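You operate a simulated robot arm through the tools that you are given. There is no shell and no other tool. Be economical: measure what you need, move in short steps, check, and stop when the job is done.

The job below is to be done with a simulated two-armed robot. You get a single attempt, and the scene is never put back.

TASK
Pick up the green grease bottle with one hand, pass it to the other hand and put it on the bottom shelf of the yellow bench. Set down upright: green grease bottle.

It is judged by the outcome, as a careful person would: the job done as asked, and still so three seconds after it is handed in. It fails if anything else is knocked over, pushed out of place, dropped, spilled or broken.

THE ROBOT
Two 7-joint arms with two-finger grippers on one trunk, on a base that drives. Base frame: it is fixed to the floor where the robot stands at the start and does not move with it; the origin is under the middle of the robot, x ahead of it, y to its left, z up. Units: mm, rad, N and s.
The left shoulder is at the start at [78, 151, 963], the right one opposite. With the tool pointing down near the work surface each hand reaches from about 100 to 760 mm from the robot's upright axis, wherever it stands, measured 20 degrees to its own side. Places, roughly: bottom shelf of the yellow bench [600, 300, 300]. Payload 2.54 kg a hand.
The tool frame of a hand sits at the grasp point between the pads (the TCP): z along the fingers, y along the line on which they close. The tips reach 30 mm beyond it. Largest opening 116 mm; the body of the gripper starts 95 mm behind the TCP.
Orientation is that of the tool frame in the base frame, as a unit quaternion [x, y, z, w]. With the fingers straight down and closing along the base's y, the tool's x points along the base's -x, its y along +y and its z along -z.

THE INTERFACE
- The arms move only by the tool send_rows. It takes "left_commands", "right_commands" or both (then of equal length, played together; a hand with none holds still); each is a list of rows, each a list of 7 numbers: the shift along the base's x, y, z in units of 25 mm (1.0 is 25 mm), then the turn, a rotation vector about the base's x, y, z in units of 4 degrees (1.0 is 4 degrees), then the closure in counts, from 0 (fully open) to 255 (shut). In form: [[x, y, z, rx, ry, rz, jaw], ...]. A call has 1 to 12 rows; each row shifts and turns the commanded pose from where the row before left it. A call with a number of a shift or a turn outside -1 to 1 is refused whole. A row lasts 0.2 s, in which the tool goes at most 50 mm and 0.15 rad; a call with a longer step from one row to the next is refused whole, and so is a gripper value outside its range. A pose out of reach is approached as far as the arm can. The call stops where the force on the tool passes 40 N (or 10 N more than at its start, if that is more) or the arm is blocked; 0.2 s more then pass. Each finger travels about 72 mm/s and halts on what it meets, pressing with about 24 N; the grip force reading is that of the motor and also rises with nothing between the fingers. The clock runs only during rows and for 0.2 s after the last one: add rows that do not move to give the fingers time. It gives the time, the measured TCP pose, the force on the tool (base axes), the opening and the grip force at its end, in the units of the frame above (readings bear some noise), with the torque about the TCP (base axes, N m) and any sound that the robot's microphone picked up.
- Cameras (640 x 400 px; columns grow to the right, rows downward): "scene" is now at [162.3, 10.7, 1128.8]; the picture's right is [0.11, -0.99, 0.00], its down [-0.12, -0.01, -0.99] and it looks along [0.99, 0.11, -0.12] (base axes); focal length 214 px, centre (320, 200). "left" rides on the left gripper at [69, 15, -122] in its tool frame; the picture's right is [-0.21, 0.98, 0.00], its down [-0.83, -0.18, -0.53] and it looks along [-0.52, -0.11, 0.85] (tool axes); focal length 251 px, centre (320, 200). "right" rides on the right gripper at [69, -15, -122] in its tool frame; the picture's right is [0.21, 0.98, 0.00], its down [-0.83, 0.18, -0.53] and it looks along [-0.52, 0.11, 0.85] (tool axes); focal length 251 px, centre (320, 200).
- grab_frame(camera): a new picture of that camera. No time passes.
- move_column(by): slides the trunk up (or, below 0, down) by that many mm; the arms and the scene camera ride with it, the base frame stays. It gives what a move gives, with no picture.
- roll_base(legs): drives the robot by 1 to 6 legs, each [ahead, left, turn to the left] in mm, mm and rad, along the robot's own axes; the way and the turn of a leg run together, so that a leg with both is an arc; at most 1500 mm and 3.142 rad a leg. The arms and the cameras ride along, it lands a little off, and it stops where it bumps. It gives what a move gives.
- turn_head(pan, tilt): turns the head with the scene camera to pan (to the left, within 1.396 rad either way) and tilt (down, from -0.506 to 1.204), counted from straight ahead of the robot. It gives what a move gives.
- locate(camera, pixels): for up to 12 pixels [column, row] of the newest picture of that camera ("zoom" is the newest enlarged one), the place [x, y, z] in the base frame of the surface seen there, good to about 3 mm. No time passes.
- inspect(camera, box): a new picture of the part [left, top, right, bottom] of that camera's present view, enlarged. No time passes.
- finish_job(): hands the job in; it is judged then, once.

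Keep the steps short. Do not move on a guess: measure, check each grasp and each placing, and mend mistakes. In all there are 80 turns and 70 pictures (those below and enlarged ones count). Leave the grippers open and the arms clear of the work at the hand-in unless told otherwise, and finish with a single line.

The tools are called after "Emit:" as a command line: name --argument value ..., lists and objects as JSON in quotes. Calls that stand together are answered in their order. send_rows: Moves the arms, as the interface text tells. Its arguments: {"type":"object","properties":{"left_commands":{"type":"array","items":{"type":"array","items":{"type":"number"}}},"right_commands":{"type":"array","items":{"type":"array","items":{"type":"number"}}}},"required":[]} The other tools are called the same way: move_column (by) slides the trunk up or down; roll_base (legs) drives the base; turn_head (pan, tilt) turns the head that bears the scene camera; grab_frame (camera) takes a picture; locate (camera, pixels) gives the place of the surface under pixels of a picture; inspect (camera, box) takes an enlarged picture of a part of a camera's view; finish_job () hands the job in.

At the start:

```text
time: 0.0
left_tool_pos: [451.2, 395.8, 1111.4]
left_tool_rot: [0.0, 1.0, 0.001, 0.0]
left_contact_force: [-1.3, -0.7, -0.1]
left_moment: [0.01, -0.04, 0.0]
left_width: 115.8
left_gripper_force: 0.1
right_tool_pos: [332.2, -32.8, 1190.8]
right_tool_rot: [-0.001, 1.0, 0.0, 0.001]
right_contact_force: [-0.2, -0.3, 0.0]
right_moment: [0.01, 0.03, 0.0]
right_width: 116.1
right_gripper_force: 0.0
trunk travel left (down, up): [-200.0, 89.0]
robot x, y, heading: [3.4, -1.3, 0.002]
head pan, tilt: [0.106, 0.122]
```

scene: 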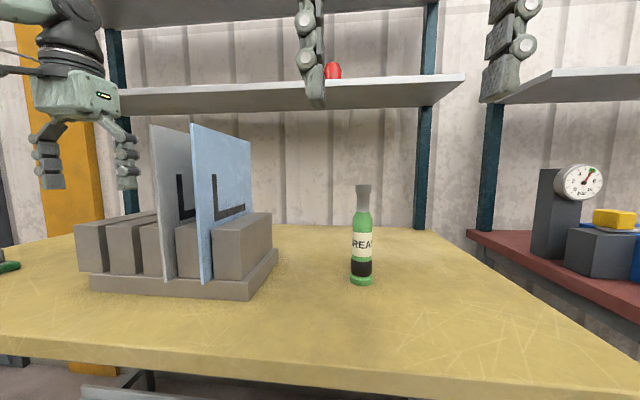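
right: 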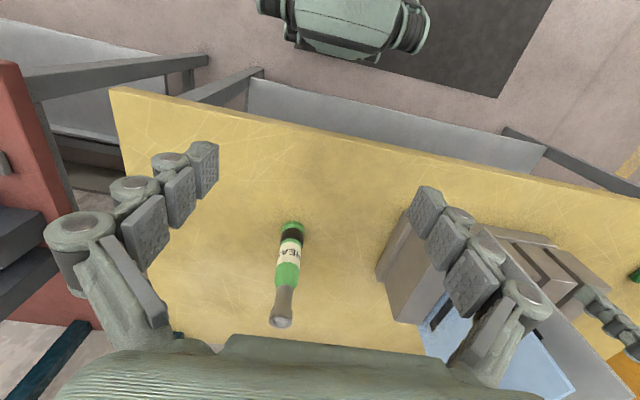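
left: 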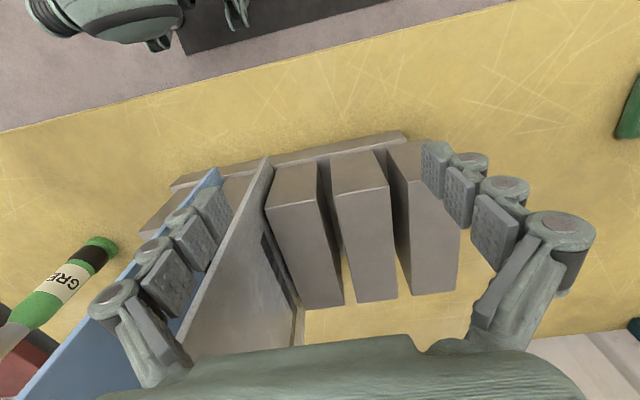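

I see the green bottle at about (361,240) in the scene view, standing on the yellow bench. I'll measure the bottle, the bench edge and the nearby rack.

Emit:
locate --camera "scene" --pixels '[[361, 282], [361, 268], [361, 240], [362, 215], [363, 200], [363, 187], [320, 374], [560, 399], [250, 290], [222, 200], [420, 240], [130, 394]]'

Emit:
turn_head --pan 0.4 --tilt 0.9

Emit:
grab_frame --camera "scene"

```text
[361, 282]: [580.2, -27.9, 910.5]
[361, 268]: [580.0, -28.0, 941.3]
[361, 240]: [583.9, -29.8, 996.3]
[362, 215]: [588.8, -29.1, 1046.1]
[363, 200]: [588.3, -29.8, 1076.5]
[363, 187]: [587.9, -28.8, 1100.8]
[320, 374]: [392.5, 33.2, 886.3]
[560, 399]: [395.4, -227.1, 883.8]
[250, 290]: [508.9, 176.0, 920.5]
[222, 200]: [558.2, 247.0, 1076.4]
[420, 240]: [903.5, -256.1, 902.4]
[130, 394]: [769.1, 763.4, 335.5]
```

```text
time: 1.1
left_tool_pos: [450.3, 396.9, 1112.2]
left_tool_rot: [-0.001, 1.0, 0.0, 0.0]
left_contact_force: [0.2, 0.6, 0.0]
left_moment: [-0.05, -0.01, -0.02]
left_width: 116.1
left_gripper_force: 0.0
right_tool_pos: [332.0, -33.6, 1190.1]
right_tool_rot: [0.0, 1.0, 0.0, 0.001]
right_contact_force: [0.0, 0.0, 0.1]
right_moment: [-0.01, 0.0, -0.01]
right_width: 115.9
right_gripper_force: 0.0
trunk travel left (down, up): [-200.0, 89.0]
robot x, y, heading: [-2.3, -2.9, -0.001]
head pan, tilt: [0.4, 0.901]
```

```text
66 pictures are left
```

scene: 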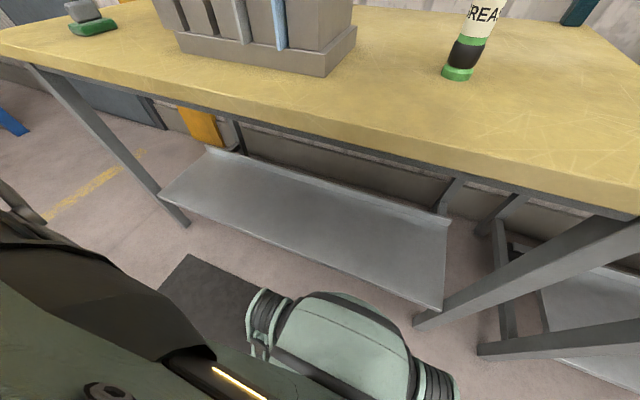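

The bench's bottom shelf is in view. I'll measure its corners, the front beam and the legs.

Emit:
locate --camera "scene" --pixels '[[165, 192], [440, 300], [210, 155], [445, 220], [300, 220], [380, 260], [350, 140], [350, 152], [60, 80], [180, 215], [450, 310], [330, 190]]'

Emit:
inspect --camera "scene" --box '[0, 60, 500, 372]'

```text
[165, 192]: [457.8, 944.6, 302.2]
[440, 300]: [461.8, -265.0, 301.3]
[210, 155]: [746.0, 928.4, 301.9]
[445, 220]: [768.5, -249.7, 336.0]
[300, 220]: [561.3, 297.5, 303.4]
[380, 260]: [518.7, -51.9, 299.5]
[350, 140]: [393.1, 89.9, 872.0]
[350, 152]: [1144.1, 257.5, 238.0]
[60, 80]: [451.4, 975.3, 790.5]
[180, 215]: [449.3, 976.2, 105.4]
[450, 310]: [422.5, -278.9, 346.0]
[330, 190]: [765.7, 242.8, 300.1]
```

```text
1.28 times, centred on (250, 216) of scene
```

zoom: 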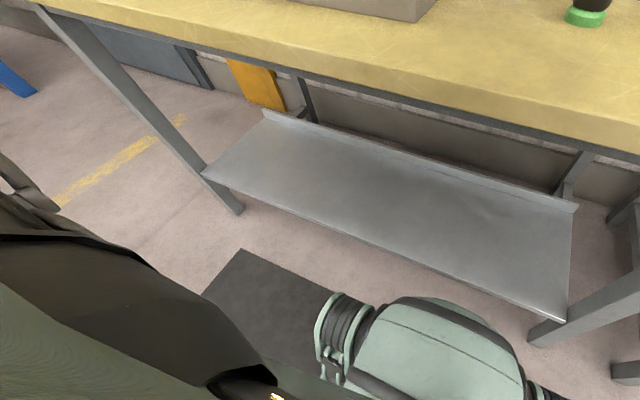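

Shelf: x 460–768, y −265…945, z ≈301. The bench top's front edge is at x ≈392. Next I'll look closely at the bottle.

Emit:
turn_head --pan 0.0 --tilt 0.35

Emit:
inspect --camera "scene" --box '[260, 100, 420, 250]'

```text
time: 2.1
left_tool_pos: [449.2, 396.0, 1112.0]
left_tool_rot: [0.0, 1.0, 0.0, 0.0]
left_contact_force: [-0.4, -0.1, 0.1]
left_moment: [0.01, -0.02, -0.04]
left_width: 116.3
left_gripper_force: 0.1
right_tool_pos: [332.3, -34.5, 1190.4]
right_tool_rot: [0.0, 1.0, 0.0, 0.0]
right_contact_force: [-0.4, -0.8, -0.9]
right_moment: [0.0, -0.01, -0.01]
right_width: 116.1
right_gripper_force: 0.0
trunk travel left (down, up): [-200.0, 89.0]
robot x, y, heading: [-1.0, 1.6, -0.004]
head pan, tilt: [0.0, 0.351]
```

```text
2.67 times, centred on (340, 175) of scene
```

zoom: 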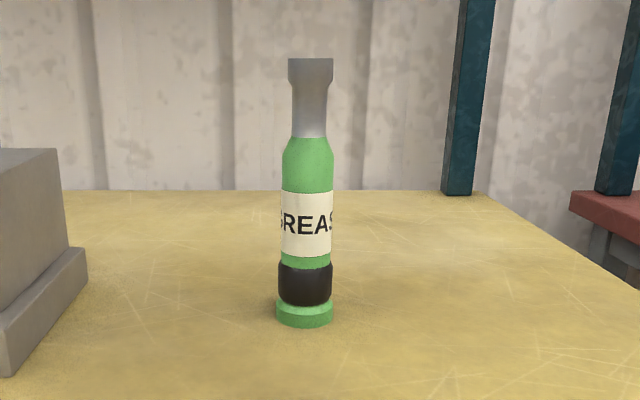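

Emit:
locate --camera "zoom" --pixels '[[310, 60], [310, 75], [310, 100], [310, 130], [310, 160], [283, 225], [331, 225], [307, 225], [307, 320], [294, 100], [326, 100], [309, 190]]'

```text
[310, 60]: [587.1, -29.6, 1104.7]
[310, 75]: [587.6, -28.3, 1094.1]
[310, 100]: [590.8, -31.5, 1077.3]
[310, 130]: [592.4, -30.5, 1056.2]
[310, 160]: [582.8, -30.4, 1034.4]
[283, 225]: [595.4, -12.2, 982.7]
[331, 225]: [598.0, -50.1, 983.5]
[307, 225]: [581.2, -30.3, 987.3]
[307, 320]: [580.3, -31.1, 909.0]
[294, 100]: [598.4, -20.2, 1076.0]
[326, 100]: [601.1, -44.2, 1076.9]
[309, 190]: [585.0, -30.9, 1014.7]
```

The bottle's axis is at about (602,−31), it spans z 900–1105, and its body is about 38 mm wide. I'll bring the right hand over it at z ≈1180.

Emit:
send_rows --right_commands '[[0.9, 0.01, 0, 0, 0, 0, 0], [0.9, 0.01, 0, 0, 0, 0, 0], [0.9, 0.01, 0, 0, 0, 0, 0], [0.9, 0.01, 0, 0, 0, 0, 0], [0.9, 0.01, 0, 0, 0, 0, 0], [0.9, 0.01, 0, 0, 0, 0, 0], [0.9, 0.01, 0, 0, 0, 0, 0], [0.9, 0.01, 0, 0, 0, 0, 0], [0.9, 0.01, 0, 0, 0, 0, 0], [0.9, 0.01, 0, 0, 0, 0, 0], [0.9, 0.01, 0, 0, 0, 0, 0], [0.9, 0.01, 0, 0, 0, 0, 0]]'

Emit:
grab_frame --camera "right"

Emit:
grab_frame --camera "scene"

```text
time: 4.7
left_tool_pos: [451.8, 395.3, 1112.3]
left_tool_rot: [-0.001, 1.0, 0.001, 0.0]
left_contact_force: [-0.4, -0.6, 0.6]
left_moment: [0.0, 0.01, -0.01]
left_width: 115.9
left_gripper_force: 0.0
right_tool_pos: [578.2, -41.2, 1155.3]
right_tool_rot: [0.0, 1.0, 0.0, 0.0]
right_contact_force: [-0.4, -0.2, -0.3]
right_moment: [-0.02, -0.01, 0.01]
right_width: 116.0
right_gripper_force: 0.0
right hand out of reach, approached as far as the arm can: row 9, 10, 11, 12
trunk travel left (down, up): [-200.0, 89.0]
robot x, y, heading: [2.2, 2.7, -0.0]
head pan, tilt: [0.0, 0.351]
```

```text
63 pictures are left
```

right: 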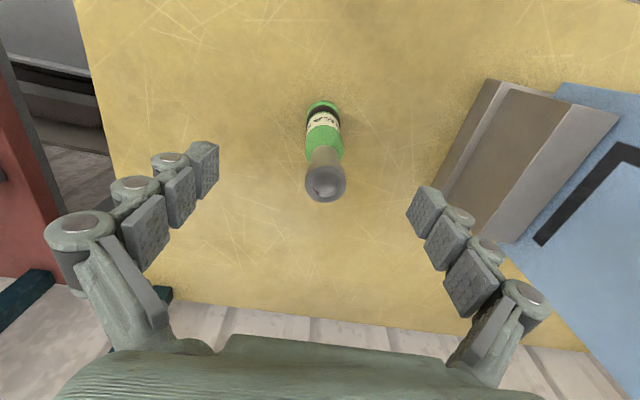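

```text
62 pictures are left
```

scene: 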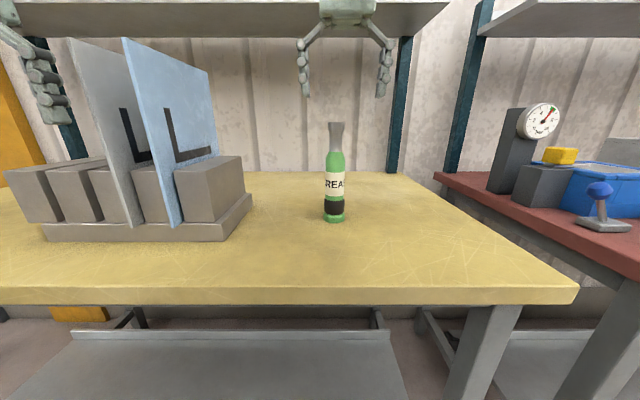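

The arm ran out of reach at this height. I'll raise the trunk by 80 mm and measure again.

Emit:
move_column --by 80

Emit:
send_rows --right_commands '[[0, 0, -0.6, 0, 0, 0, 0], [0, 0, 0, 0, 0, 0, 0]]'

```text
time: 5.9
left_tool_pos: [450.3, 396.9, 1191.4]
left_tool_rot: [0.0, 1.0, 0.0, 0.0]
left_contact_force: [0.4, 0.5, 0.1]
left_moment: [0.01, 0.03, 0.03]
left_width: 115.9
left_gripper_force: 0.1
right_tool_pos: [578.1, -41.7, 1235.0]
right_tool_rot: [0.0, 1.0, 0.0, 0.0]
right_contact_force: [0.2, 0.5, 0.2]
right_moment: [0.0, -0.01, 0.01]
right_width: 115.9
right_gripper_force: 0.1
trunk travel left (down, up): [-280.0, 9.0]
robot x, y, heading: [-0.4, 0.4, -0.001]
head pan, tilt: [0.0, 0.351]
```

```text
time: 6.5
left_tool_pos: [450.0, 396.2, 1192.2]
left_tool_rot: [0.0, 1.0, 0.0, 0.0]
left_contact_force: [0.9, 0.2, 0.3]
left_moment: [0.01, -0.02, -0.02]
left_width: 116.0
left_gripper_force: 0.1
right_tool_pos: [578.4, -41.9, 1219.1]
right_tool_rot: [0.0, 1.0, 0.001, 0.0]
right_contact_force: [1.0, 0.3, 0.0]
right_moment: [0.01, 0.02, -0.03]
right_width: 116.2
right_gripper_force: 0.1
trunk travel left (down, up): [-280.0, 9.0]
robot x, y, heading: [1.3, 1.7, -0.002]
head pan, tilt: [0.0, 0.351]
```

Commands now follow from the pose actually reached. I'll go to (602,−31,1150), just above the bottle.

Emit:
send_rows --right_commands '[[0, 0, -0.9, 0, 0, 0, 0], [0.32, 0.14, -0.7, 0, 0, 0, 0], [0.32, 0.14, -0.6, 0, 0, 0, 0], [0.32, 0.14, -0.5, 0, 0, 0, 0], [0, 0, 0, 0, 0, 0, 0]]'

Emit:
grab_frame --camera "right"

```text
time: 7.7
left_tool_pos: [450.8, 396.8, 1191.6]
left_tool_rot: [-0.001, 1.0, 0.0, -0.001]
left_contact_force: [-0.2, 0.2, -0.1]
left_moment: [-0.01, 0.01, -0.03]
left_width: 116.1
left_gripper_force: 0.1
right_tool_pos: [599.9, -29.3, 1153.3]
right_tool_rot: [0.0, 1.0, 0.001, 0.0]
right_contact_force: [0.1, -0.8, -0.1]
right_moment: [0.01, 0.01, 0.0]
right_width: 116.1
right_gripper_force: 0.0
trunk travel left (down, up): [-280.0, 9.0]
robot x, y, heading: [-1.3, 0.0, 0.002]
head pan, tilt: [0.0, 0.351]
```

```text
61 pictures are left
```

right: 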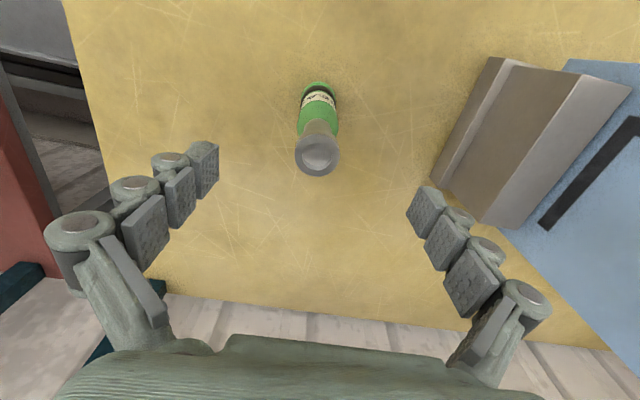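

Emit:
locate --camera "right" --pixels '[[318, 153], [298, 155], [340, 155], [318, 172], [318, 136], [475, 220]]'

```text
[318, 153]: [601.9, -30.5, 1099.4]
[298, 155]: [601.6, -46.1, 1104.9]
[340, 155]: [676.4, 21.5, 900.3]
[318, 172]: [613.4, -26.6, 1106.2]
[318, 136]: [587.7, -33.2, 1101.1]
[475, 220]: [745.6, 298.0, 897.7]
```

The cap centre is at (602,−30), so I'm aligned. I'll descend 108 mm to z ≈1045, where the fingers straddle the upper body, and then close.

Emit:
send_rows --right_commands '[[0.06, -0.04, -0.87, 0, 0, 0, 0], [0, 0, -0.87, 0, 0, 0, 0], [0, 0, -0.87, 0, 0, 0, 0], [0, 0, -0.87, 0, 0, 0, 0], [0, 0, -0.87, 0, 0, 0, 0], [0, 0, 0, 0, 0, 0, 0]]'

Emit:
grab_frame --camera "scene"

```text
time: 9.1
left_tool_pos: [450.3, 396.3, 1192.4]
left_tool_rot: [0.0, 1.0, 0.0, -0.001]
left_contact_force: [0.3, 1.4, 0.5]
left_moment: [0.0, -0.02, 0.0]
left_width: 116.2
left_gripper_force: 0.0
right_tool_pos: [602.7, -32.6, 1041.8]
right_tool_rot: [0.0, 1.0, 0.001, 0.001]
right_contact_force: [-0.3, 0.2, -0.6]
right_moment: [-0.02, 0.03, 0.01]
right_width: 115.9
right_gripper_force: 0.0
trunk travel left (down, up): [-280.0, 9.0]
robot x, y, heading: [0.1, -1.6, 0.004]
head pan, tilt: [0.0, 0.351]
```

```text
60 pictures are left
```

scene: 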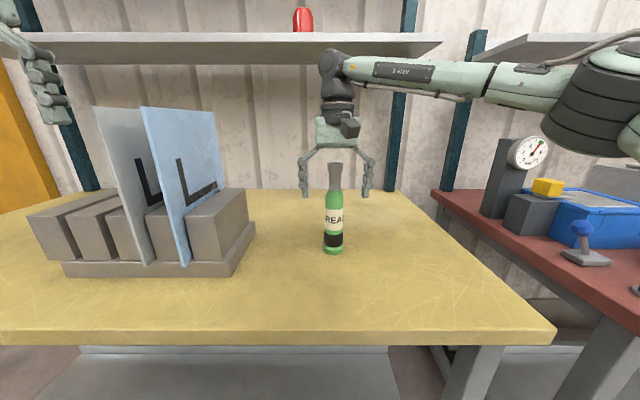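

The fingers straddle the bottle. Closing now.

Emit:
send_rows --right_commands '[[0, 0, 0, 0, 0, 0, 255], [0, 0, 0, 0, 0, 0, 255], [0, 0, 0, 0, 0, 0, 255], [0, 0, 0, 0, 0, 0, 255], [0, 0, 0, 0, 0, 0, 255], [0, 0, 0, 0, 0, 0, 255]]'

Emit:
inspect --camera "scene" --box '[260, 120, 420, 270]'

```text
time: 10.5
left_tool_pos: [450.3, 396.4, 1192.1]
left_tool_rot: [0.0, 1.0, 0.0, 0.0]
left_contact_force: [0.0, 0.1, 0.7]
left_moment: [0.01, 0.0, -0.01]
left_width: 116.0
left_gripper_force: 0.0
right_tool_pos: [601.7, -32.2, 1042.9]
right_tool_rot: [0.0, 1.0, 0.0, 0.001]
right_contact_force: [-1.0, 0.6, 0.7]
right_moment: [0.04, -0.01, -0.01]
right_width: 38.9
right_gripper_force: 23.6
trunk travel left (down, up): [-280.0, 9.0]
robot x, y, heading: [-1.1, -0.5, -0.001]
head pan, tilt: [0.0, 0.351]
```

```text
2.67 times, centred on (340, 195) of scene
```

zoom: 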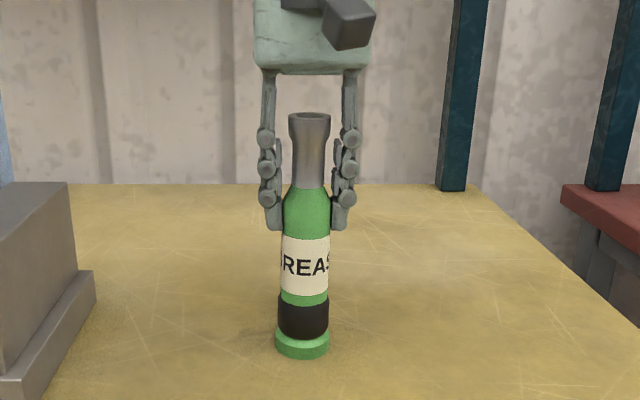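

Held: 38.9 mm wide at 23.6 N. Lifting 75 mm.

Emit:
send_rows --right_commands '[[0, 0, 0.5, 0, 0, 0, 255], [0, 0, 0.5, 0, 0, 0, 255], [0, 0, 0.5, 0, 0, 0, 255], [0, 0, 0.5, 0, 0, 0, 255], [0, 0, 0.5, 0, 0, 0, 255], [0, 0, 0.5, 0, 0, 0, 255], [0, 0, 0, 0, 0, 0, 255]]'

Emit:
grab_frame --camera "scene"

```text
time: 12.1
left_tool_pos: [450.9, 397.2, 1191.5]
left_tool_rot: [0.0, 1.0, 0.0, -0.001]
left_contact_force: [-1.0, 0.0, 0.3]
left_moment: [0.01, -0.01, 0.03]
left_width: 115.9
left_gripper_force: 0.0
right_tool_pos: [602.8, -32.9, 1118.0]
right_tool_rot: [0.0, 1.0, 0.001, 0.0]
right_contact_force: [0.5, 0.0, -2.8]
right_moment: [0.0, -0.02, 0.02]
right_width: 38.4
right_gripper_force: 23.8
trunk travel left (down, up): [-280.0, 9.0]
robot x, y, heading: [0.9, 3.7, -0.004]
head pan, tilt: [0.0, 0.351]
```

```text
58 pictures are left
```

scene: 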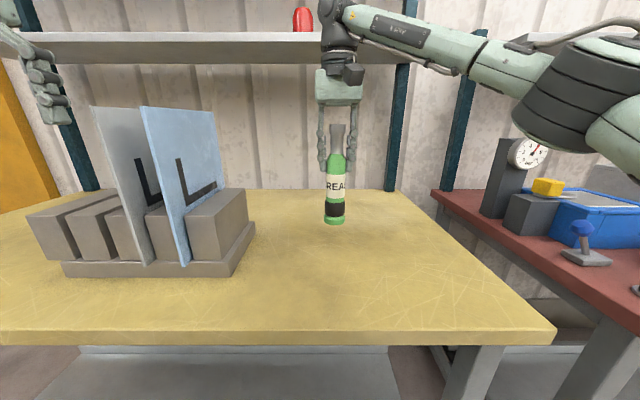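

The lift is clean. Before moving the left hand, I'll measure the tall plates of the rack and look at the left hand's surroundings.

Emit:
locate --camera "scene" --pixels '[[95, 110], [145, 112], [215, 112], [188, 260], [245, 225], [235, 270], [120, 110], [338, 215]]'

```text
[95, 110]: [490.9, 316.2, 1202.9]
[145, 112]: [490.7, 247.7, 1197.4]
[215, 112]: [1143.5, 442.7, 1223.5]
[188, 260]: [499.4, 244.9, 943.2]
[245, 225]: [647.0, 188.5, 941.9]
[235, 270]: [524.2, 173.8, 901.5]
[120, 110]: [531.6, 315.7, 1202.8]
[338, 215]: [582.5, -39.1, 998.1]
```

The plates' front edges are at x ≈490 with tops at z ≈1200. I'll drive straight back 300 mm, so the hand-over happens in free space in front of the bench.

Emit:
roll_base --legs '[[-300, 0, 0]]'

Emit:
grab_frame --camera "scene"

Emit:
grab_frame --camera "left"

```text
time: 14.1
left_tool_pos: [154.3, 398.0, 1192.8]
left_tool_rot: [-0.003, 1.0, 0.0, 0.0]
left_contact_force: [-0.7, -0.6, 0.2]
left_moment: [-0.02, -0.01, -0.02]
left_width: 116.1
left_gripper_force: 0.0
right_tool_pos: [307.3, -29.1, 1117.5]
right_tool_rot: [-0.003, 1.0, 0.0, 0.001]
right_contact_force: [-0.2, 0.0, -2.7]
right_moment: [0.0, -0.02, -0.03]
right_width: 38.9
right_gripper_force: 24.1
trunk travel left (down, up): [-280.0, 9.0]
robot x, y, heading: [-294.9, 0.5, 0.006]
head pan, tilt: [0.0, 0.351]
```

```text
57 pictures are left
```

scene: 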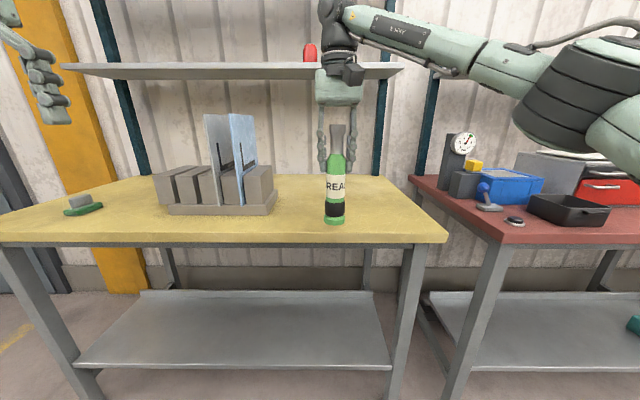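

```text
56 pictures are left
```

left: 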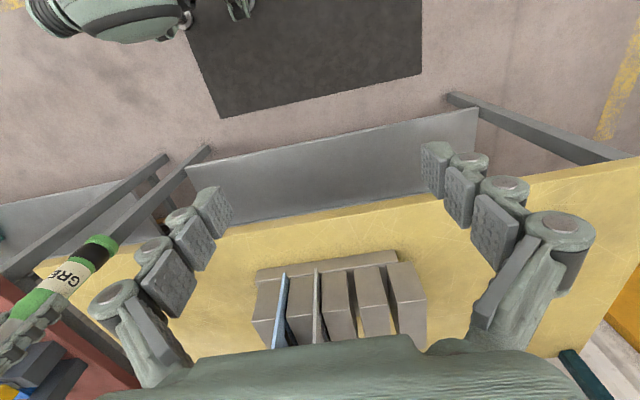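

There is free space around both hands. I'll swing the left hand to a nearly horizontal pose (10° below level, yawed −60° toward the bottle) and move it to a standoff.

Emit:
send_rows --left_commands '[[0.105, -0.46, -0.27, -0.547, -0.949, -0.653, 0], [0.105, -0.46, -0.27, -0.547, -0.949, -0.653, 0], [0.105, -0.46, -0.27, -0.547, -0.949, -0.653, 0], [0.105, -0.46, -0.27, -0.547, -0.949, -0.653, 0], [0.105, -0.46, -0.27, -0.547, -0.949, -0.653, 0], [0.105, -0.46, -0.27, -0.547, -0.949, -0.653, 0], [0.105, -0.46, -0.27, -0.547, -0.949, -0.653, 0], [0.105, -0.46, -0.27, -0.547, -0.949, -0.653, 0], [0.105, -0.46, -0.27, -0.547, -0.949, -0.653, 0], [0.105, -0.46, -0.27, -0.547, -0.949, -0.653, 0]]'

Emit:
send_rows --left_commands '[[0.105, -0.46, -0.27, -0.547, -0.949, -0.653, 0], [0.105, -0.46, -0.27, -0.547, -0.949, -0.653, 0], [0.105, -0.46, -0.27, -0.547, -0.949, -0.653, 0], [0.105, -0.46, -0.27, -0.547, -0.949, -0.653, 0], [0.105, -0.46, -0.27, -0.547, -0.949, -0.653, 0], [0.105, -0.46, -0.27, -0.547, -0.949, -0.653, 0], [0.105, -0.46, -0.27, -0.547, -0.949, -0.653, 0], [0.105, -0.46, -0.27, -0.547, -0.949, -0.653, 0], [0.105, -0.46, -0.27, -0.547, -0.949, -0.653, 0], [0, 0, 0, 0, 0, 0, 0]]'

Emit:
turn_head --pan 0.2 --tilt 0.35

Emit:
grab_frame --camera "scene"

Emit:
grab_frame --camera "left"

```text
time: 16.3
left_tool_pos: [182.2, 283.8, 1125.8]
left_tool_rot: [0.217, 0.903, -0.186, 0.32]
left_contact_force: [0.5, -0.1, -0.6]
left_moment: [-0.03, 0.01, -0.04]
left_width: 115.8
left_gripper_force: 0.1
right_tool_pos: [309.0, -29.5, 1117.9]
right_tool_rot: [-0.004, 1.0, 0.0, 0.001]
right_contact_force: [-0.8, 0.8, -2.6]
right_moment: [0.03, -0.01, 0.01]
right_width: 38.3
right_gripper_force: 23.6
trunk travel left (down, up): [-280.0, 9.0]
robot x, y, heading: [-292.7, -2.1, 0.011]
head pan, tilt: [0.0, 0.351]
```

```text
time: 18.5
left_tool_pos: [201.9, 180.2, 1063.5]
left_tool_rot: [0.38, 0.664, -0.323, 0.557]
left_contact_force: [0.5, 0.5, -0.2]
left_moment: [0.0, -0.01, 0.02]
left_width: 116.1
left_gripper_force: 0.0
right_tool_pos: [309.5, -29.3, 1118.1]
right_tool_rot: [-0.004, 1.0, 0.001, 0.001]
right_contact_force: [0.3, 0.5, -2.6]
right_moment: [0.02, -0.02, 0.0]
right_width: 38.4
right_gripper_force: 23.7
trunk travel left (down, up): [-280.0, 9.0]
robot x, y, heading: [-291.9, -0.5, 0.005]
head pan, tilt: [0.0, 0.351]
```

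```text
time: 19.2
left_tool_pos: [203.7, 180.0, 1064.0]
left_tool_rot: [0.38, 0.664, -0.324, 0.556]
left_contact_force: [0.1, -0.3, -0.2]
left_moment: [0.01, 0.0, 0.0]
left_width: 115.9
left_gripper_force: 0.0
right_tool_pos: [309.5, -28.4, 1117.1]
right_tool_rot: [-0.003, 1.0, 0.001, 0.001]
right_contact_force: [0.1, -0.1, -3.5]
right_moment: [0.0, -0.01, -0.02]
right_width: 38.3
right_gripper_force: 24.3
trunk travel left (down, up): [-280.0, 9.0]
robot x, y, heading: [-294.0, -0.7, 0.008]
head pan, tilt: [0.201, 0.351]
```

```text
55 pictures are left
```

scene: 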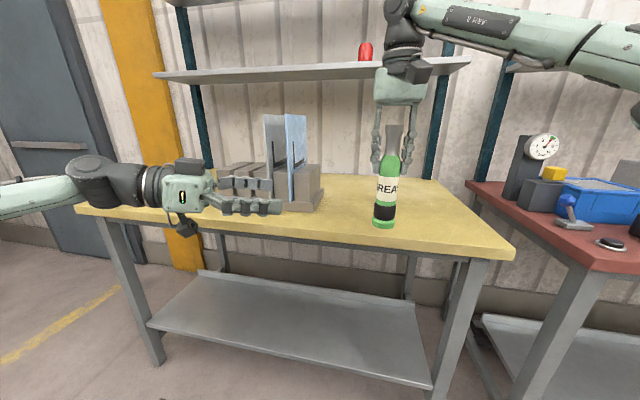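

```text
54 pictures are left
```

left: 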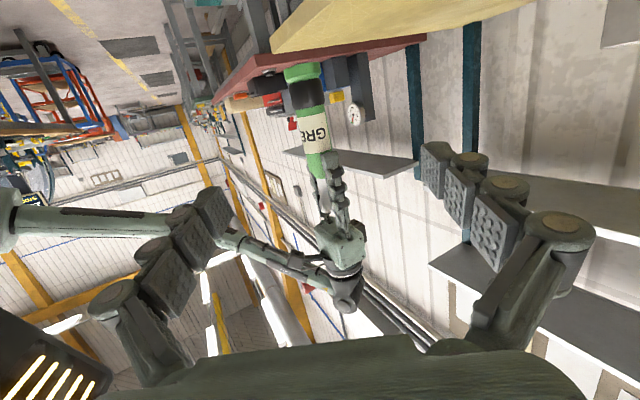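

The left hand is nearly level and faces the bottle. I'll measure the bottle's exact place now.

Emit:
locate --camera "scene" --pixels '[[384, 222], [385, 210], [386, 188], [377, 188], [396, 188], [386, 165]]'

Emit:
locate --camera "left" --pixels '[[308, 95], [314, 130], [318, 165], [303, 72]]'

```text
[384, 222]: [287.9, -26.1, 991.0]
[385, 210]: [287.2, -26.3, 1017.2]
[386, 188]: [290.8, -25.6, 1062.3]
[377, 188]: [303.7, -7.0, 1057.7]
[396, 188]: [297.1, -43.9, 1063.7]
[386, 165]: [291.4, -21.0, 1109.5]
```

```text
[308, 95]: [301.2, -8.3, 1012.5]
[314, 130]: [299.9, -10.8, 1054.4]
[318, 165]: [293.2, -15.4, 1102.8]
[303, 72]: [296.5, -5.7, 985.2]
```

The bottle's axis is at about (309,−27), its base at z ≈975. I'll approach three quarters of the way and check.

Emit:
send_rows --left_commands '[[0.357, -0.69, -0.05, 0, 0, 0, 0], [0.357, -0.69, -0.05, 0, 0, 0, 0], [0.357, -0.69, -0.05, 0, 0, 0, 0], [0.357, -0.69, -0.05, 0, 0, 0, 0], [0.357, -0.69, -0.05, 0, 0, 0, 0], [0.357, -0.69, -0.05, 0, 0, 0, 0], [0.357, -0.69, -0.05, 0, 0, 0, 0], [0.357, -0.69, -0.05, 0, 0, 0, 0], [0, 0, 0, 0, 0, 0, 0]]'

Emit:
grab_frame --camera "left"

Emit:
grab_frame --camera "right"

Emit:
grab_frame --camera "scene"

```text
time: 21.2
left_tool_pos: [279.0, 41.2, 1051.9]
left_tool_rot: [0.38, 0.664, -0.323, 0.557]
left_contact_force: [1.5, 0.2, -0.1]
left_moment: [0.0, -0.01, 0.0]
left_width: 116.2
left_gripper_force: 0.1
right_tool_pos: [309.3, -29.2, 1117.1]
right_tool_rot: [-0.003, 1.0, 0.001, 0.001]
right_contact_force: [-0.7, 0.4, -3.5]
right_moment: [-0.01, -0.03, -0.02]
right_width: 38.4
right_gripper_force: 24.0
trunk travel left (down, up): [-280.0, 9.0]
robot x, y, heading: [-294.2, -4.0, 0.007]
head pan, tilt: [0.201, 0.351]
```

```text
53 pictures are left
```

left: 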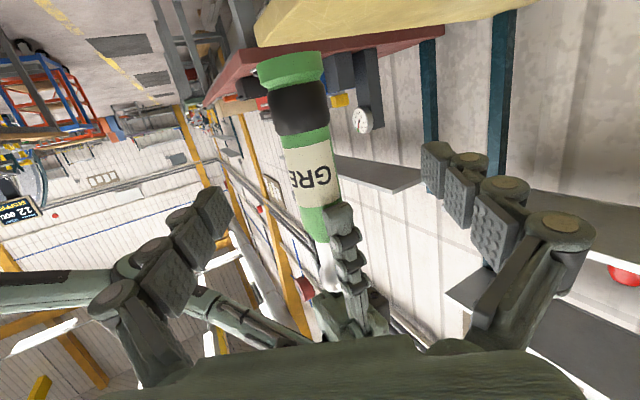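

```text
52 pictures are left
```

right: 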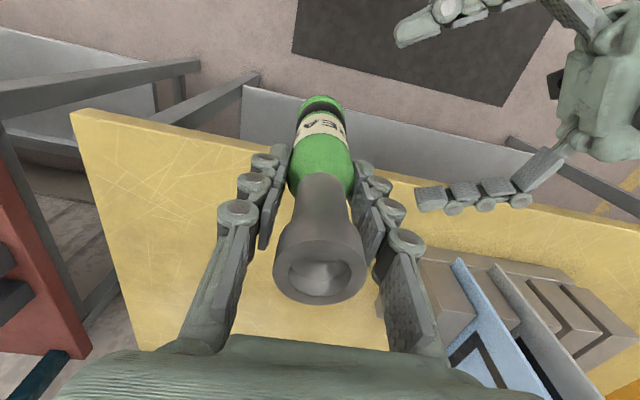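

```text
51 pictures are left
```

scene: 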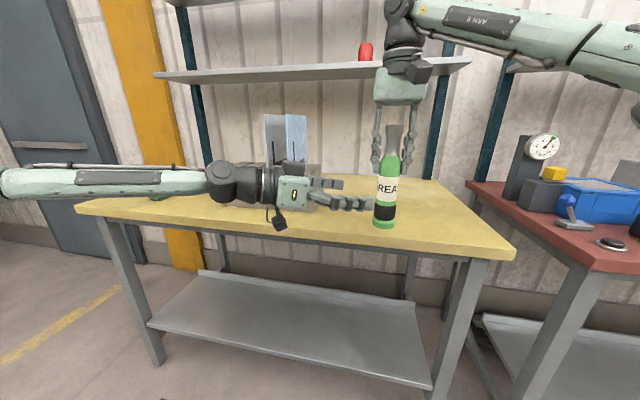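

Aligned: the left fingers are at z ≈1052, below the right fingertips at ≈1088. I'll advance the last 75 mm.

Emit:
send_rows --left_commands '[[0.3, -0.68, -0.02, 0, 0, 0, 0], [0.3, -0.68, -0.02, 0, 0, 0, 0], [0.3, -0.68, -0.02, 0, 0, 0, 0], [0.3, -0.68, -0.02, 0, 0, 0, 0], [0, 0, 0, 0, 0, 0, 0]]'

Emit:
grab_frame --camera "right"

Emit:
grab_frame --camera "left"

```text
time: 22.4
left_tool_pos: [305.9, -24.3, 1052.9]
left_tool_rot: [0.381, 0.664, -0.323, 0.556]
left_contact_force: [-0.6, 0.3, -0.7]
left_moment: [-0.04, -0.04, -0.01]
left_width: 116.2
left_gripper_force: 0.2
right_tool_pos: [309.4, -29.3, 1117.9]
right_tool_rot: [-0.004, 1.0, 0.001, 0.001]
right_contact_force: [0.2, 0.1, -3.0]
right_moment: [-0.01, 0.0, 0.03]
right_width: 38.4
right_gripper_force: 23.8
trunk travel left (down, up): [-280.0, 9.0]
robot x, y, heading: [-293.1, -2.0, 0.006]
head pan, tilt: [0.201, 0.351]
```

```text
50 pictures are left
```

right: 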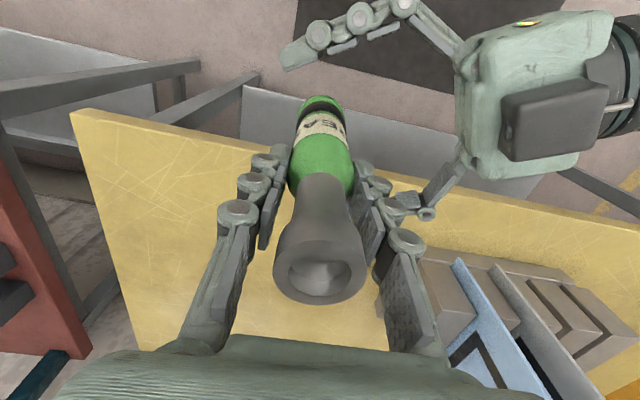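

```text
49 pictures are left
```

left: 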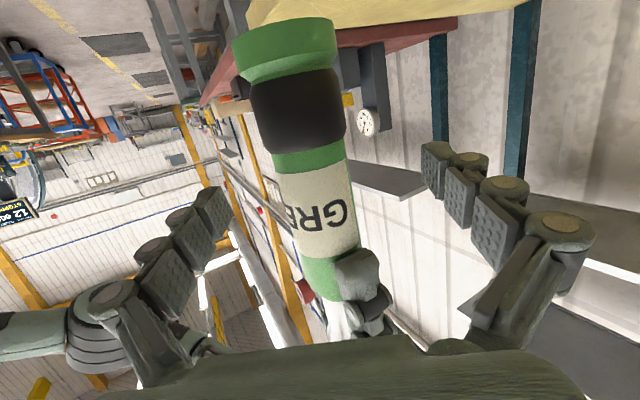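

The bottle sits centred between the left fingers. I'll nudge 4 mm deeper and close the left hand while the right keeps holding.

Emit:
send_rows --left_commands '[[0.08, -0.14, -0.08, 0, 0, 0, 0], [0, 0, 0, 0, 0, 0, 255], [0, 0, 0, 0, 0, 0, 255], [0, 0, 0, 0, 0, 0, 255], [0, 0, 0, 0, 0, 0, 255], [0, 0, 0, 0, 0, 0, 255], [0, 0, 0, 0, 0, 0, 255]]'

Emit:
grab_frame --camera "left"

Emit:
inspect --camera "scene" --box '[300, 80, 480, 260]'

```text
time: 24.0
left_tool_pos: [306.1, -29.2, 1051.0]
left_tool_rot: [0.381, 0.663, -0.324, 0.556]
left_contact_force: [-1.3, -0.2, 0.6]
left_moment: [0.07, -0.11, 0.04]
left_width: 37.4
left_gripper_force: 24.2
right_tool_pos: [308.2, -30.7, 1117.0]
right_tool_rot: [-0.004, 1.0, 0.0, 0.0]
right_contact_force: [2.2, 0.9, -2.6]
right_moment: [0.05, -0.07, -0.09]
right_width: 38.6
right_gripper_force: 24.0
trunk travel left (down, up): [-280.0, 9.0]
robot x, y, heading: [-294.3, -0.8, 0.009]
head pan, tilt: [0.201, 0.351]
```

```text
48 pictures are left
```

left: 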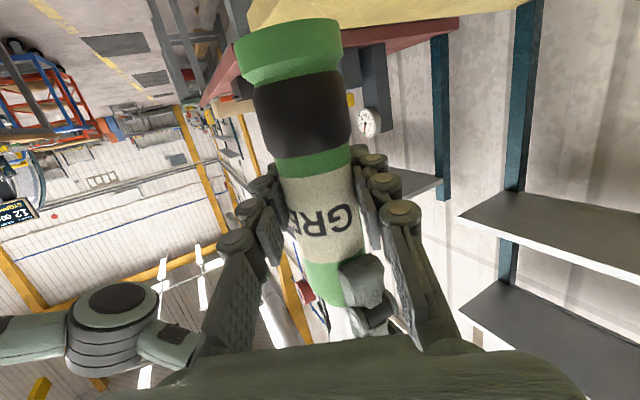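

```text
2.22 times, centred on (390, 170) of scene
```

zoom: 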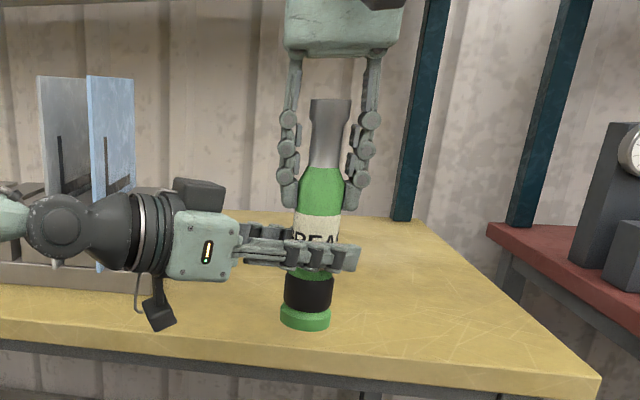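

The left hand holds at 37.4 mm and 24 N. I'll open the right hand part way with both arms still.

Emit:
send_rows --right_commands '[[0, 0, 0, 0, 0, 0, 200], [0, 0, 0, 0, 0, 0, 150], [0, 0, 0, 0, 0, 0, 100], [0, 0, 0, 0, 0, 0, 90], [0, 0, 0, 0, 0, 0, 90]]' --left_commands '[[0, 0, 0, 0, 0, 0, 255], [0, 0, 0, 0, 0, 0, 255], [0, 0, 0, 0, 0, 0, 255], [0, 0, 0, 0, 0, 0, 255], [0, 0, 0, 0, 0, 0, 255]]'

Emit:
inspect --camera "scene" --box '[300, 80, 480, 260]'

```text
time: 25.2
left_tool_pos: [307.4, -28.4, 1050.9]
left_tool_rot: [0.381, 0.665, -0.323, 0.556]
left_contact_force: [0.3, -0.7, 0.7]
left_moment: [0.0, -0.03, -0.02]
left_width: 37.3
left_gripper_force: 23.6
right_tool_pos: [309.5, -30.2, 1117.3]
right_tool_rot: [-0.004, 1.0, 0.002, 0.0]
right_contact_force: [0.3, -0.1, 0.1]
right_moment: [-0.02, 0.03, -0.01]
right_width: 75.3
right_gripper_force: 0.1
trunk travel left (down, up): [-280.0, 9.0]
robot x, y, heading: [-294.1, 0.1, 0.011]
head pan, tilt: [0.201, 0.351]
```

```text
2.22 times, centred on (390, 170) of scene
```

zoom: 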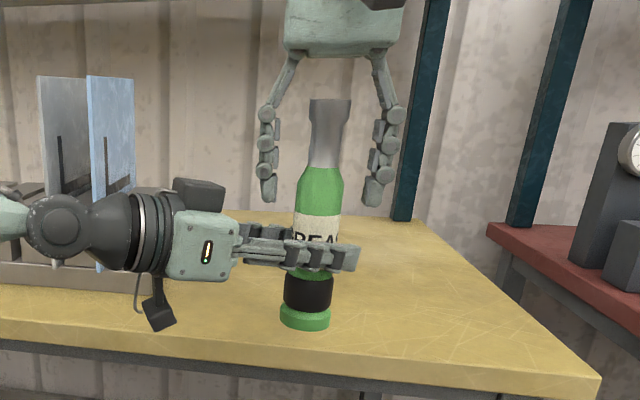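

The right hand is clear of the bottle. I'll separate them vertically, right up 60 mm and left down 90 mm.

Emit:
send_rows --right_commands '[[0, 0, 0.4, 0, 0, 0, 90], [0, 0, 0.4, 0, 0, 0, 90], [0, 0, 0.4, 0, 0, 0, 90], [0, 0, 0.4, 0, 0, 0, 90], [0, 0, 0.4, 0, 0, 0, 90], [0, 0, 0.4, 0, 0, 0, 90], [0, 0, 0, 0, 0, 0, 90]]' --left_commands '[[0, 0, -0.6, 0, 0, 0, 255], [0, 0, -0.6, 0, 0, 0, 255], [0, 0, -0.6, 0, 0, 0, 255], [0, 0, -0.6, 0, 0, 0, 255], [0, 0, -0.6, 0, 0, 0, 255], [0, 0, -0.6, 0, 0, 0, 255], [0, 0, 0, 0, 0, 0, 255]]'

Emit:
grab_frame --camera "scene"

```text
time: 26.8
left_tool_pos: [309.1, -31.3, 959.5]
left_tool_rot: [0.381, 0.664, -0.323, 0.556]
left_contact_force: [-1.0, -1.0, 0.6]
left_moment: [0.01, -0.02, -0.01]
left_width: 37.2
left_gripper_force: 23.8
right_tool_pos: [309.1, -29.9, 1177.0]
right_tool_rot: [-0.003, 1.0, 0.001, 0.001]
right_contact_force: [-0.2, -0.5, 0.8]
right_moment: [-0.01, 0.03, 0.04]
right_width: 75.3
right_gripper_force: 0.1
trunk travel left (down, up): [-280.0, 9.0]
robot x, y, heading: [-293.8, -0.6, 0.008]
head pan, tilt: [0.201, 0.351]
```

```text
45 pictures are left
```

scene: 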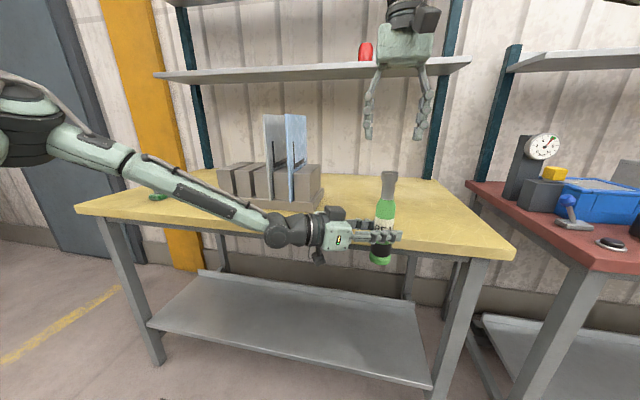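

The bottle is held only by the left hand. I'll retract the right hand back and to the right so it clears the bench later.

Emit:
send_rows --right_commands '[[-0.2, -0.8, 0.2, 0, 0, 0, 90], [-0.4, -0.8, 0, 0, 0, 0, 60], [-0.7, -0.8, 0, 0, 0, 0, 30], [-0.8, -0.7, 0, 0, 0, 0, 0], [-0.9, -0.6, 0, 0, 0, 0, 0], [-0.9, -0.5, 0, 0, 0, 0, 0], [-0.9, -0.4, 0, 0, 0, 0, 0], [-0.9, -0.4, 0, 0, 0, 0, 0], [-0.9, -0.4, 0, 0, 0, 0, 0], [-0.9, -0.4, 0, 0, 0, 0, 0], [-0.9, -0.4, 0, 0, 0, 0, 0], [0, 0, 0, 0, 0, 0, 0]]'

Emit:
move_column --by -140

Emit:
turn_head --pan 0.2 --tilt 0.6

Emit:
grab_frame --camera "scene"

```text
time: 29.4
left_tool_pos: [308.0, -30.3, 960.3]
left_tool_rot: [0.38, 0.664, -0.323, 0.556]
left_contact_force: [0.5, -0.6, -0.4]
left_moment: [-0.01, 0.0, 0.02]
left_width: 37.3
left_gripper_force: 23.8
right_tool_pos: [97.0, -183.9, 1183.3]
right_tool_rot: [-0.004, 1.0, 0.0, 0.001]
right_contact_force: [0.1, -0.4, 0.2]
right_moment: [-0.01, 0.01, -0.03]
right_width: 116.2
right_gripper_force: 0.0
trunk travel left (down, up): [-280.0, 9.0]
robot x, y, heading: [-292.7, -1.4, 0.007]
head pan, tilt: [0.201, 0.351]
```

```text
time: 31.1
left_tool_pos: [309.0, -29.5, 821.6]
left_tool_rot: [0.38, 0.664, -0.324, 0.557]
left_contact_force: [0.0, -0.3, 0.0]
left_moment: [0.0, 0.01, 0.0]
left_width: 37.2
left_gripper_force: 23.6
right_tool_pos: [96.9, -184.0, 1042.8]
right_tool_rot: [-0.003, 1.0, 0.001, 0.0]
right_contact_force: [0.8, -0.7, 0.7]
right_moment: [0.0, 0.03, 0.01]
right_width: 116.3
right_gripper_force: 0.1
trunk travel left (down, up): [-140.0, 149.0]
robot x, y, heading: [-290.9, -3.1, 0.009]
head pan, tilt: [0.201, 0.351]
```

```text
time: 31.9
left_tool_pos: [307.7, -30.3, 820.2]
left_tool_rot: [0.38, 0.664, -0.324, 0.557]
left_contact_force: [0.9, -0.4, -0.3]
left_moment: [0.0, 0.02, 0.01]
left_width: 37.1
left_gripper_force: 23.6
right_tool_pos: [97.0, -183.9, 1043.7]
right_tool_rot: [-0.004, 1.0, 0.0, 0.001]
right_contact_force: [-0.7, 0.2, -0.3]
right_moment: [0.0, -0.01, -0.01]
right_width: 116.0
right_gripper_force: 0.1
trunk travel left (down, up): [-140.0, 149.0]
robot x, y, heading: [-294.6, -2.8, 0.003]
head pan, tilt: [0.201, 0.6]
```

```text
44 pictures are left
```

scene: 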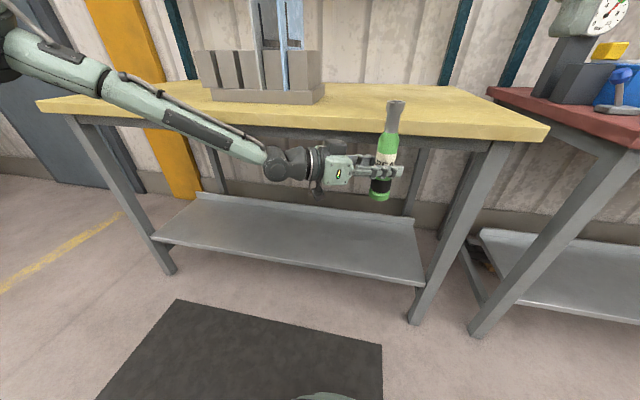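

Clear so far. I'll lower the trunk the remaining 140 mm and then check.

Emit:
move_column --by -138

Emit:
send_rows --left_commands '[[0, 0.3, -0.6, 0, 0, 0.9, 255], [0, 0.3, -0.6, 0, 0, 0.9, 255], [0, 0.3, -0.6, 0, 0, 0.9, 255], [0, 0.3, -0.6, 0, 0, 0.9, 255], [0, 0.3, -0.6, 0, 0, 0.9, 255], [0, 0.3, -0.6, 0, 0, 0.9, 255], [0, 0.3, -0.6, 0, 0, 0.9, 255], [0, 0.3, -0.6, 0, 0, 0.9, 255], [0, 0.3, -0.6, 0, 0, 0.9, 255], [0, 0, 0, 0, 0, 0, 255]]'

Emit:
grab_frame --camera "scene"

```text
time: 33.5
left_tool_pos: [307.8, -31.1, 682.7]
left_tool_rot: [0.381, 0.664, -0.324, 0.556]
left_contact_force: [0.5, -0.4, -0.5]
left_moment: [0.0, 0.04, 0.03]
left_width: 37.5
left_gripper_force: 23.7
right_tool_pos: [97.4, -185.1, 905.6]
right_tool_rot: [-0.004, 1.0, 0.001, 0.0]
right_contact_force: [-0.1, 0.2, 1.2]
right_moment: [0.01, 0.01, 0.0]
right_width: 115.9
right_gripper_force: 0.0
trunk travel left (down, up): [-2.0, 287.0]
robot x, y, heading: [-294.6, -2.2, 0.005]
head pan, tilt: [0.201, 0.6]
```

```text
time: 35.7
left_tool_pos: [302.6, 64.8, 576.0]
left_tool_rot: [0.179, 0.744, -0.155, 0.624]
left_contact_force: [-0.8, -0.4, -0.1]
left_moment: [0.0, -0.04, -0.01]
left_width: 37.2
left_gripper_force: 24.3
left hand out of reach, approached as far as the arm can: row 7, 8, 9
right_tool_pos: [97.9, -183.7, 905.0]
right_tool_rot: [-0.003, 1.0, 0.001, 0.001]
right_contact_force: [0.8, 0.6, 1.1]
right_moment: [-0.01, 0.03, 0.02]
right_width: 115.8
right_gripper_force: 0.0
trunk travel left (down, up): [-2.0, 287.0]
robot x, y, heading: [-293.6, -0.4, 0.005]
head pan, tilt: [0.201, 0.6]
```

```text
43 pictures are left
```

scene: 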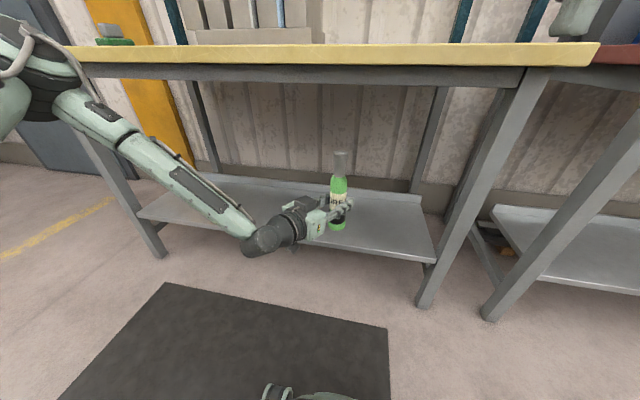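

The arm was limited at z ≈576 with the hand this level, probably by the wrist bend. Reaching farther out should flatten the forearm, so I'll move forward below the bench top (bottle top ≈705, well under it) and try to descend.

Emit:
send_rows --left_commands '[[0.8, 0.1, 0, 0, 0, 0, 255], [0.8, 0.1, 0, 0, 0, 0, 255], [0.8, 0.1, 0, 0, 0, 0, 255], [0.8, 0.1, 0, 0, 0, 0, 255], [0.8, 0.1, 0, 0, 0, 0, 255], [0.8, 0.1, 0, 0, 0, 0, 255], [0, 0, -0.6, 0, 0, 0, 255], [0, 0, -0.6, 0, 0, 0, 255], [0, 0, -0.6, 0, 0, 0, 255], [0, 0, -0.6, 0, 0, 0, 255]]'

Emit:
grab_frame --camera "scene"

```text
time: 37.9
left_tool_pos: [396.1, 117.5, 566.3]
left_tool_rot: [0.18, 0.744, -0.155, 0.624]
left_contact_force: [0.5, 0.2, -0.3]
left_moment: [0.0, -0.01, 0.0]
left_width: 37.2
left_gripper_force: 24.1
left hand out of reach, approached as far as the arm can: row 2, 4, 5, 6, 7, 8, 9, 10
right_tool_pos: [98.1, -183.5, 904.9]
right_tool_rot: [-0.004, 1.0, 0.001, 0.001]
right_contact_force: [-0.7, 0.1, 0.2]
right_moment: [0.0, 0.0, 0.01]
right_width: 116.1
right_gripper_force: 0.0
trunk travel left (down, up): [-2.0, 287.0]
robot x, y, heading: [-291.7, 0.2, 0.012]
head pan, tilt: [0.201, 0.6]
```

```text
42 pictures are left
```

scene: 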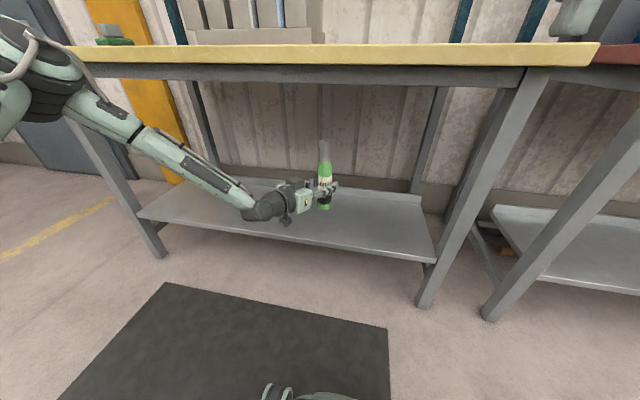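

Still limited here. I'll test whether a wider yaw (hand coming from the left again) frees the descent.

Emit:
send_rows --left_commands '[[0, 0, 0, 0, 0, -1, 255], [0, 0, 0, 0, 0, -1, 255], [0, 0, 0, 0, 0, -1, 255], [0, 0, 0, 0, 0, -1, 255], [0, 0, 0, 0, 0, -1, 255], [0, 0, 0, 0, 0, -1, 255], [0, 0, 0, 0, 0, -1, 255], [0, 0, -0.6, 0, 0, 0, 255], [0, 0, -0.6, 0, 0, 0, 255], [0, 0, -0.6, 0, 0, 0, 255], [0, 0, -0.6, 0, 0, 0, 255], [0, 0, 0, 0, 0, 0, 255]]'

Emit:
grab_frame --camera "scene"

```text
time: 40.5
left_tool_pos: [366.8, 131.0, 546.9]
left_tool_rot: [0.356, 0.678, -0.302, 0.567]
left_contact_force: [-0.3, -0.1, -0.5]
left_moment: [0.02, -0.02, 0.03]
left_width: 37.1
left_gripper_force: 23.8
left hand out of reach, approached as far as the arm can: row 7, 8, 9, 10, 11
right_tool_pos: [97.7, -184.7, 905.0]
right_tool_rot: [-0.003, 1.0, 0.0, 0.0]
right_contact_force: [1.3, 0.0, 0.7]
right_moment: [-0.03, 0.03, -0.01]
right_width: 116.2
right_gripper_force: 0.0
trunk travel left (down, up): [-2.0, 287.0]
robot x, y, heading: [-292.4, -4.0, 0.006]
head pan, tilt: [0.201, 0.6]
```

```text
41 pictures are left
```

scene: 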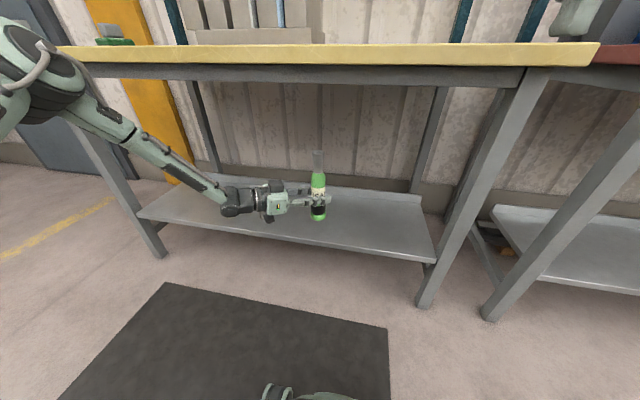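

The wrist can't bend up enough with this level grasp. So I'll stand the bottle on the free bench front, regrasp it with the same left hand at a steeper angle, and then place it. First I'll retreat from under the bench.

Emit:
send_rows --left_commands '[[-0.8, -0.2, 0.1, 0, 0, 0, 255], [-0.8, -0.2, 0.1, 0, 0, 0, 255], [-0.8, -0.2, 0.1, 0, 0, 0, 255], [-0.8, -0.2, 0.1, 0, 0, 0, 255], [-0.8, -0.2, 0.2, 0, 0, 0, 255], [0, 0, 0, 0, 0, 0, 255]]'

Emit:
grab_frame --camera "scene"

```text
time: 41.9
left_tool_pos: [269.5, 105.5, 560.3]
left_tool_rot: [0.354, 0.678, -0.302, 0.569]
left_contact_force: [-0.2, -1.3, 0.6]
left_moment: [0.01, -0.03, -0.01]
left_width: 37.3
left_gripper_force: 24.2
right_tool_pos: [99.2, -183.7, 904.9]
right_tool_rot: [-0.003, 1.0, 0.001, 0.001]
right_contact_force: [0.2, -0.2, 0.0]
right_moment: [-0.01, -0.01, -0.02]
right_width: 116.0
right_gripper_force: 0.0
trunk travel left (down, up): [-2.0, 287.0]
robot x, y, heading: [-292.8, -0.8, 0.005]
head pan, tilt: [0.201, 0.6]
```

```text
40 pictures are left
```

scene: 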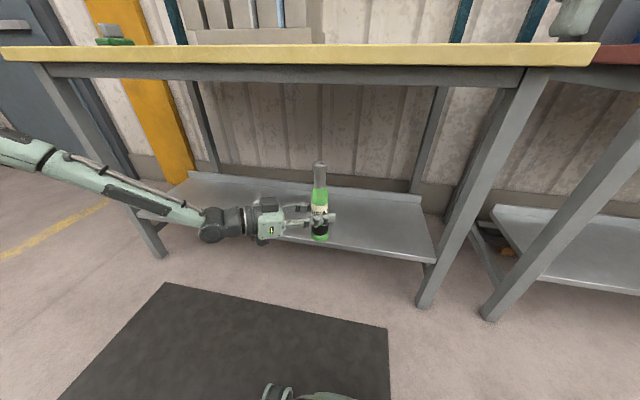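

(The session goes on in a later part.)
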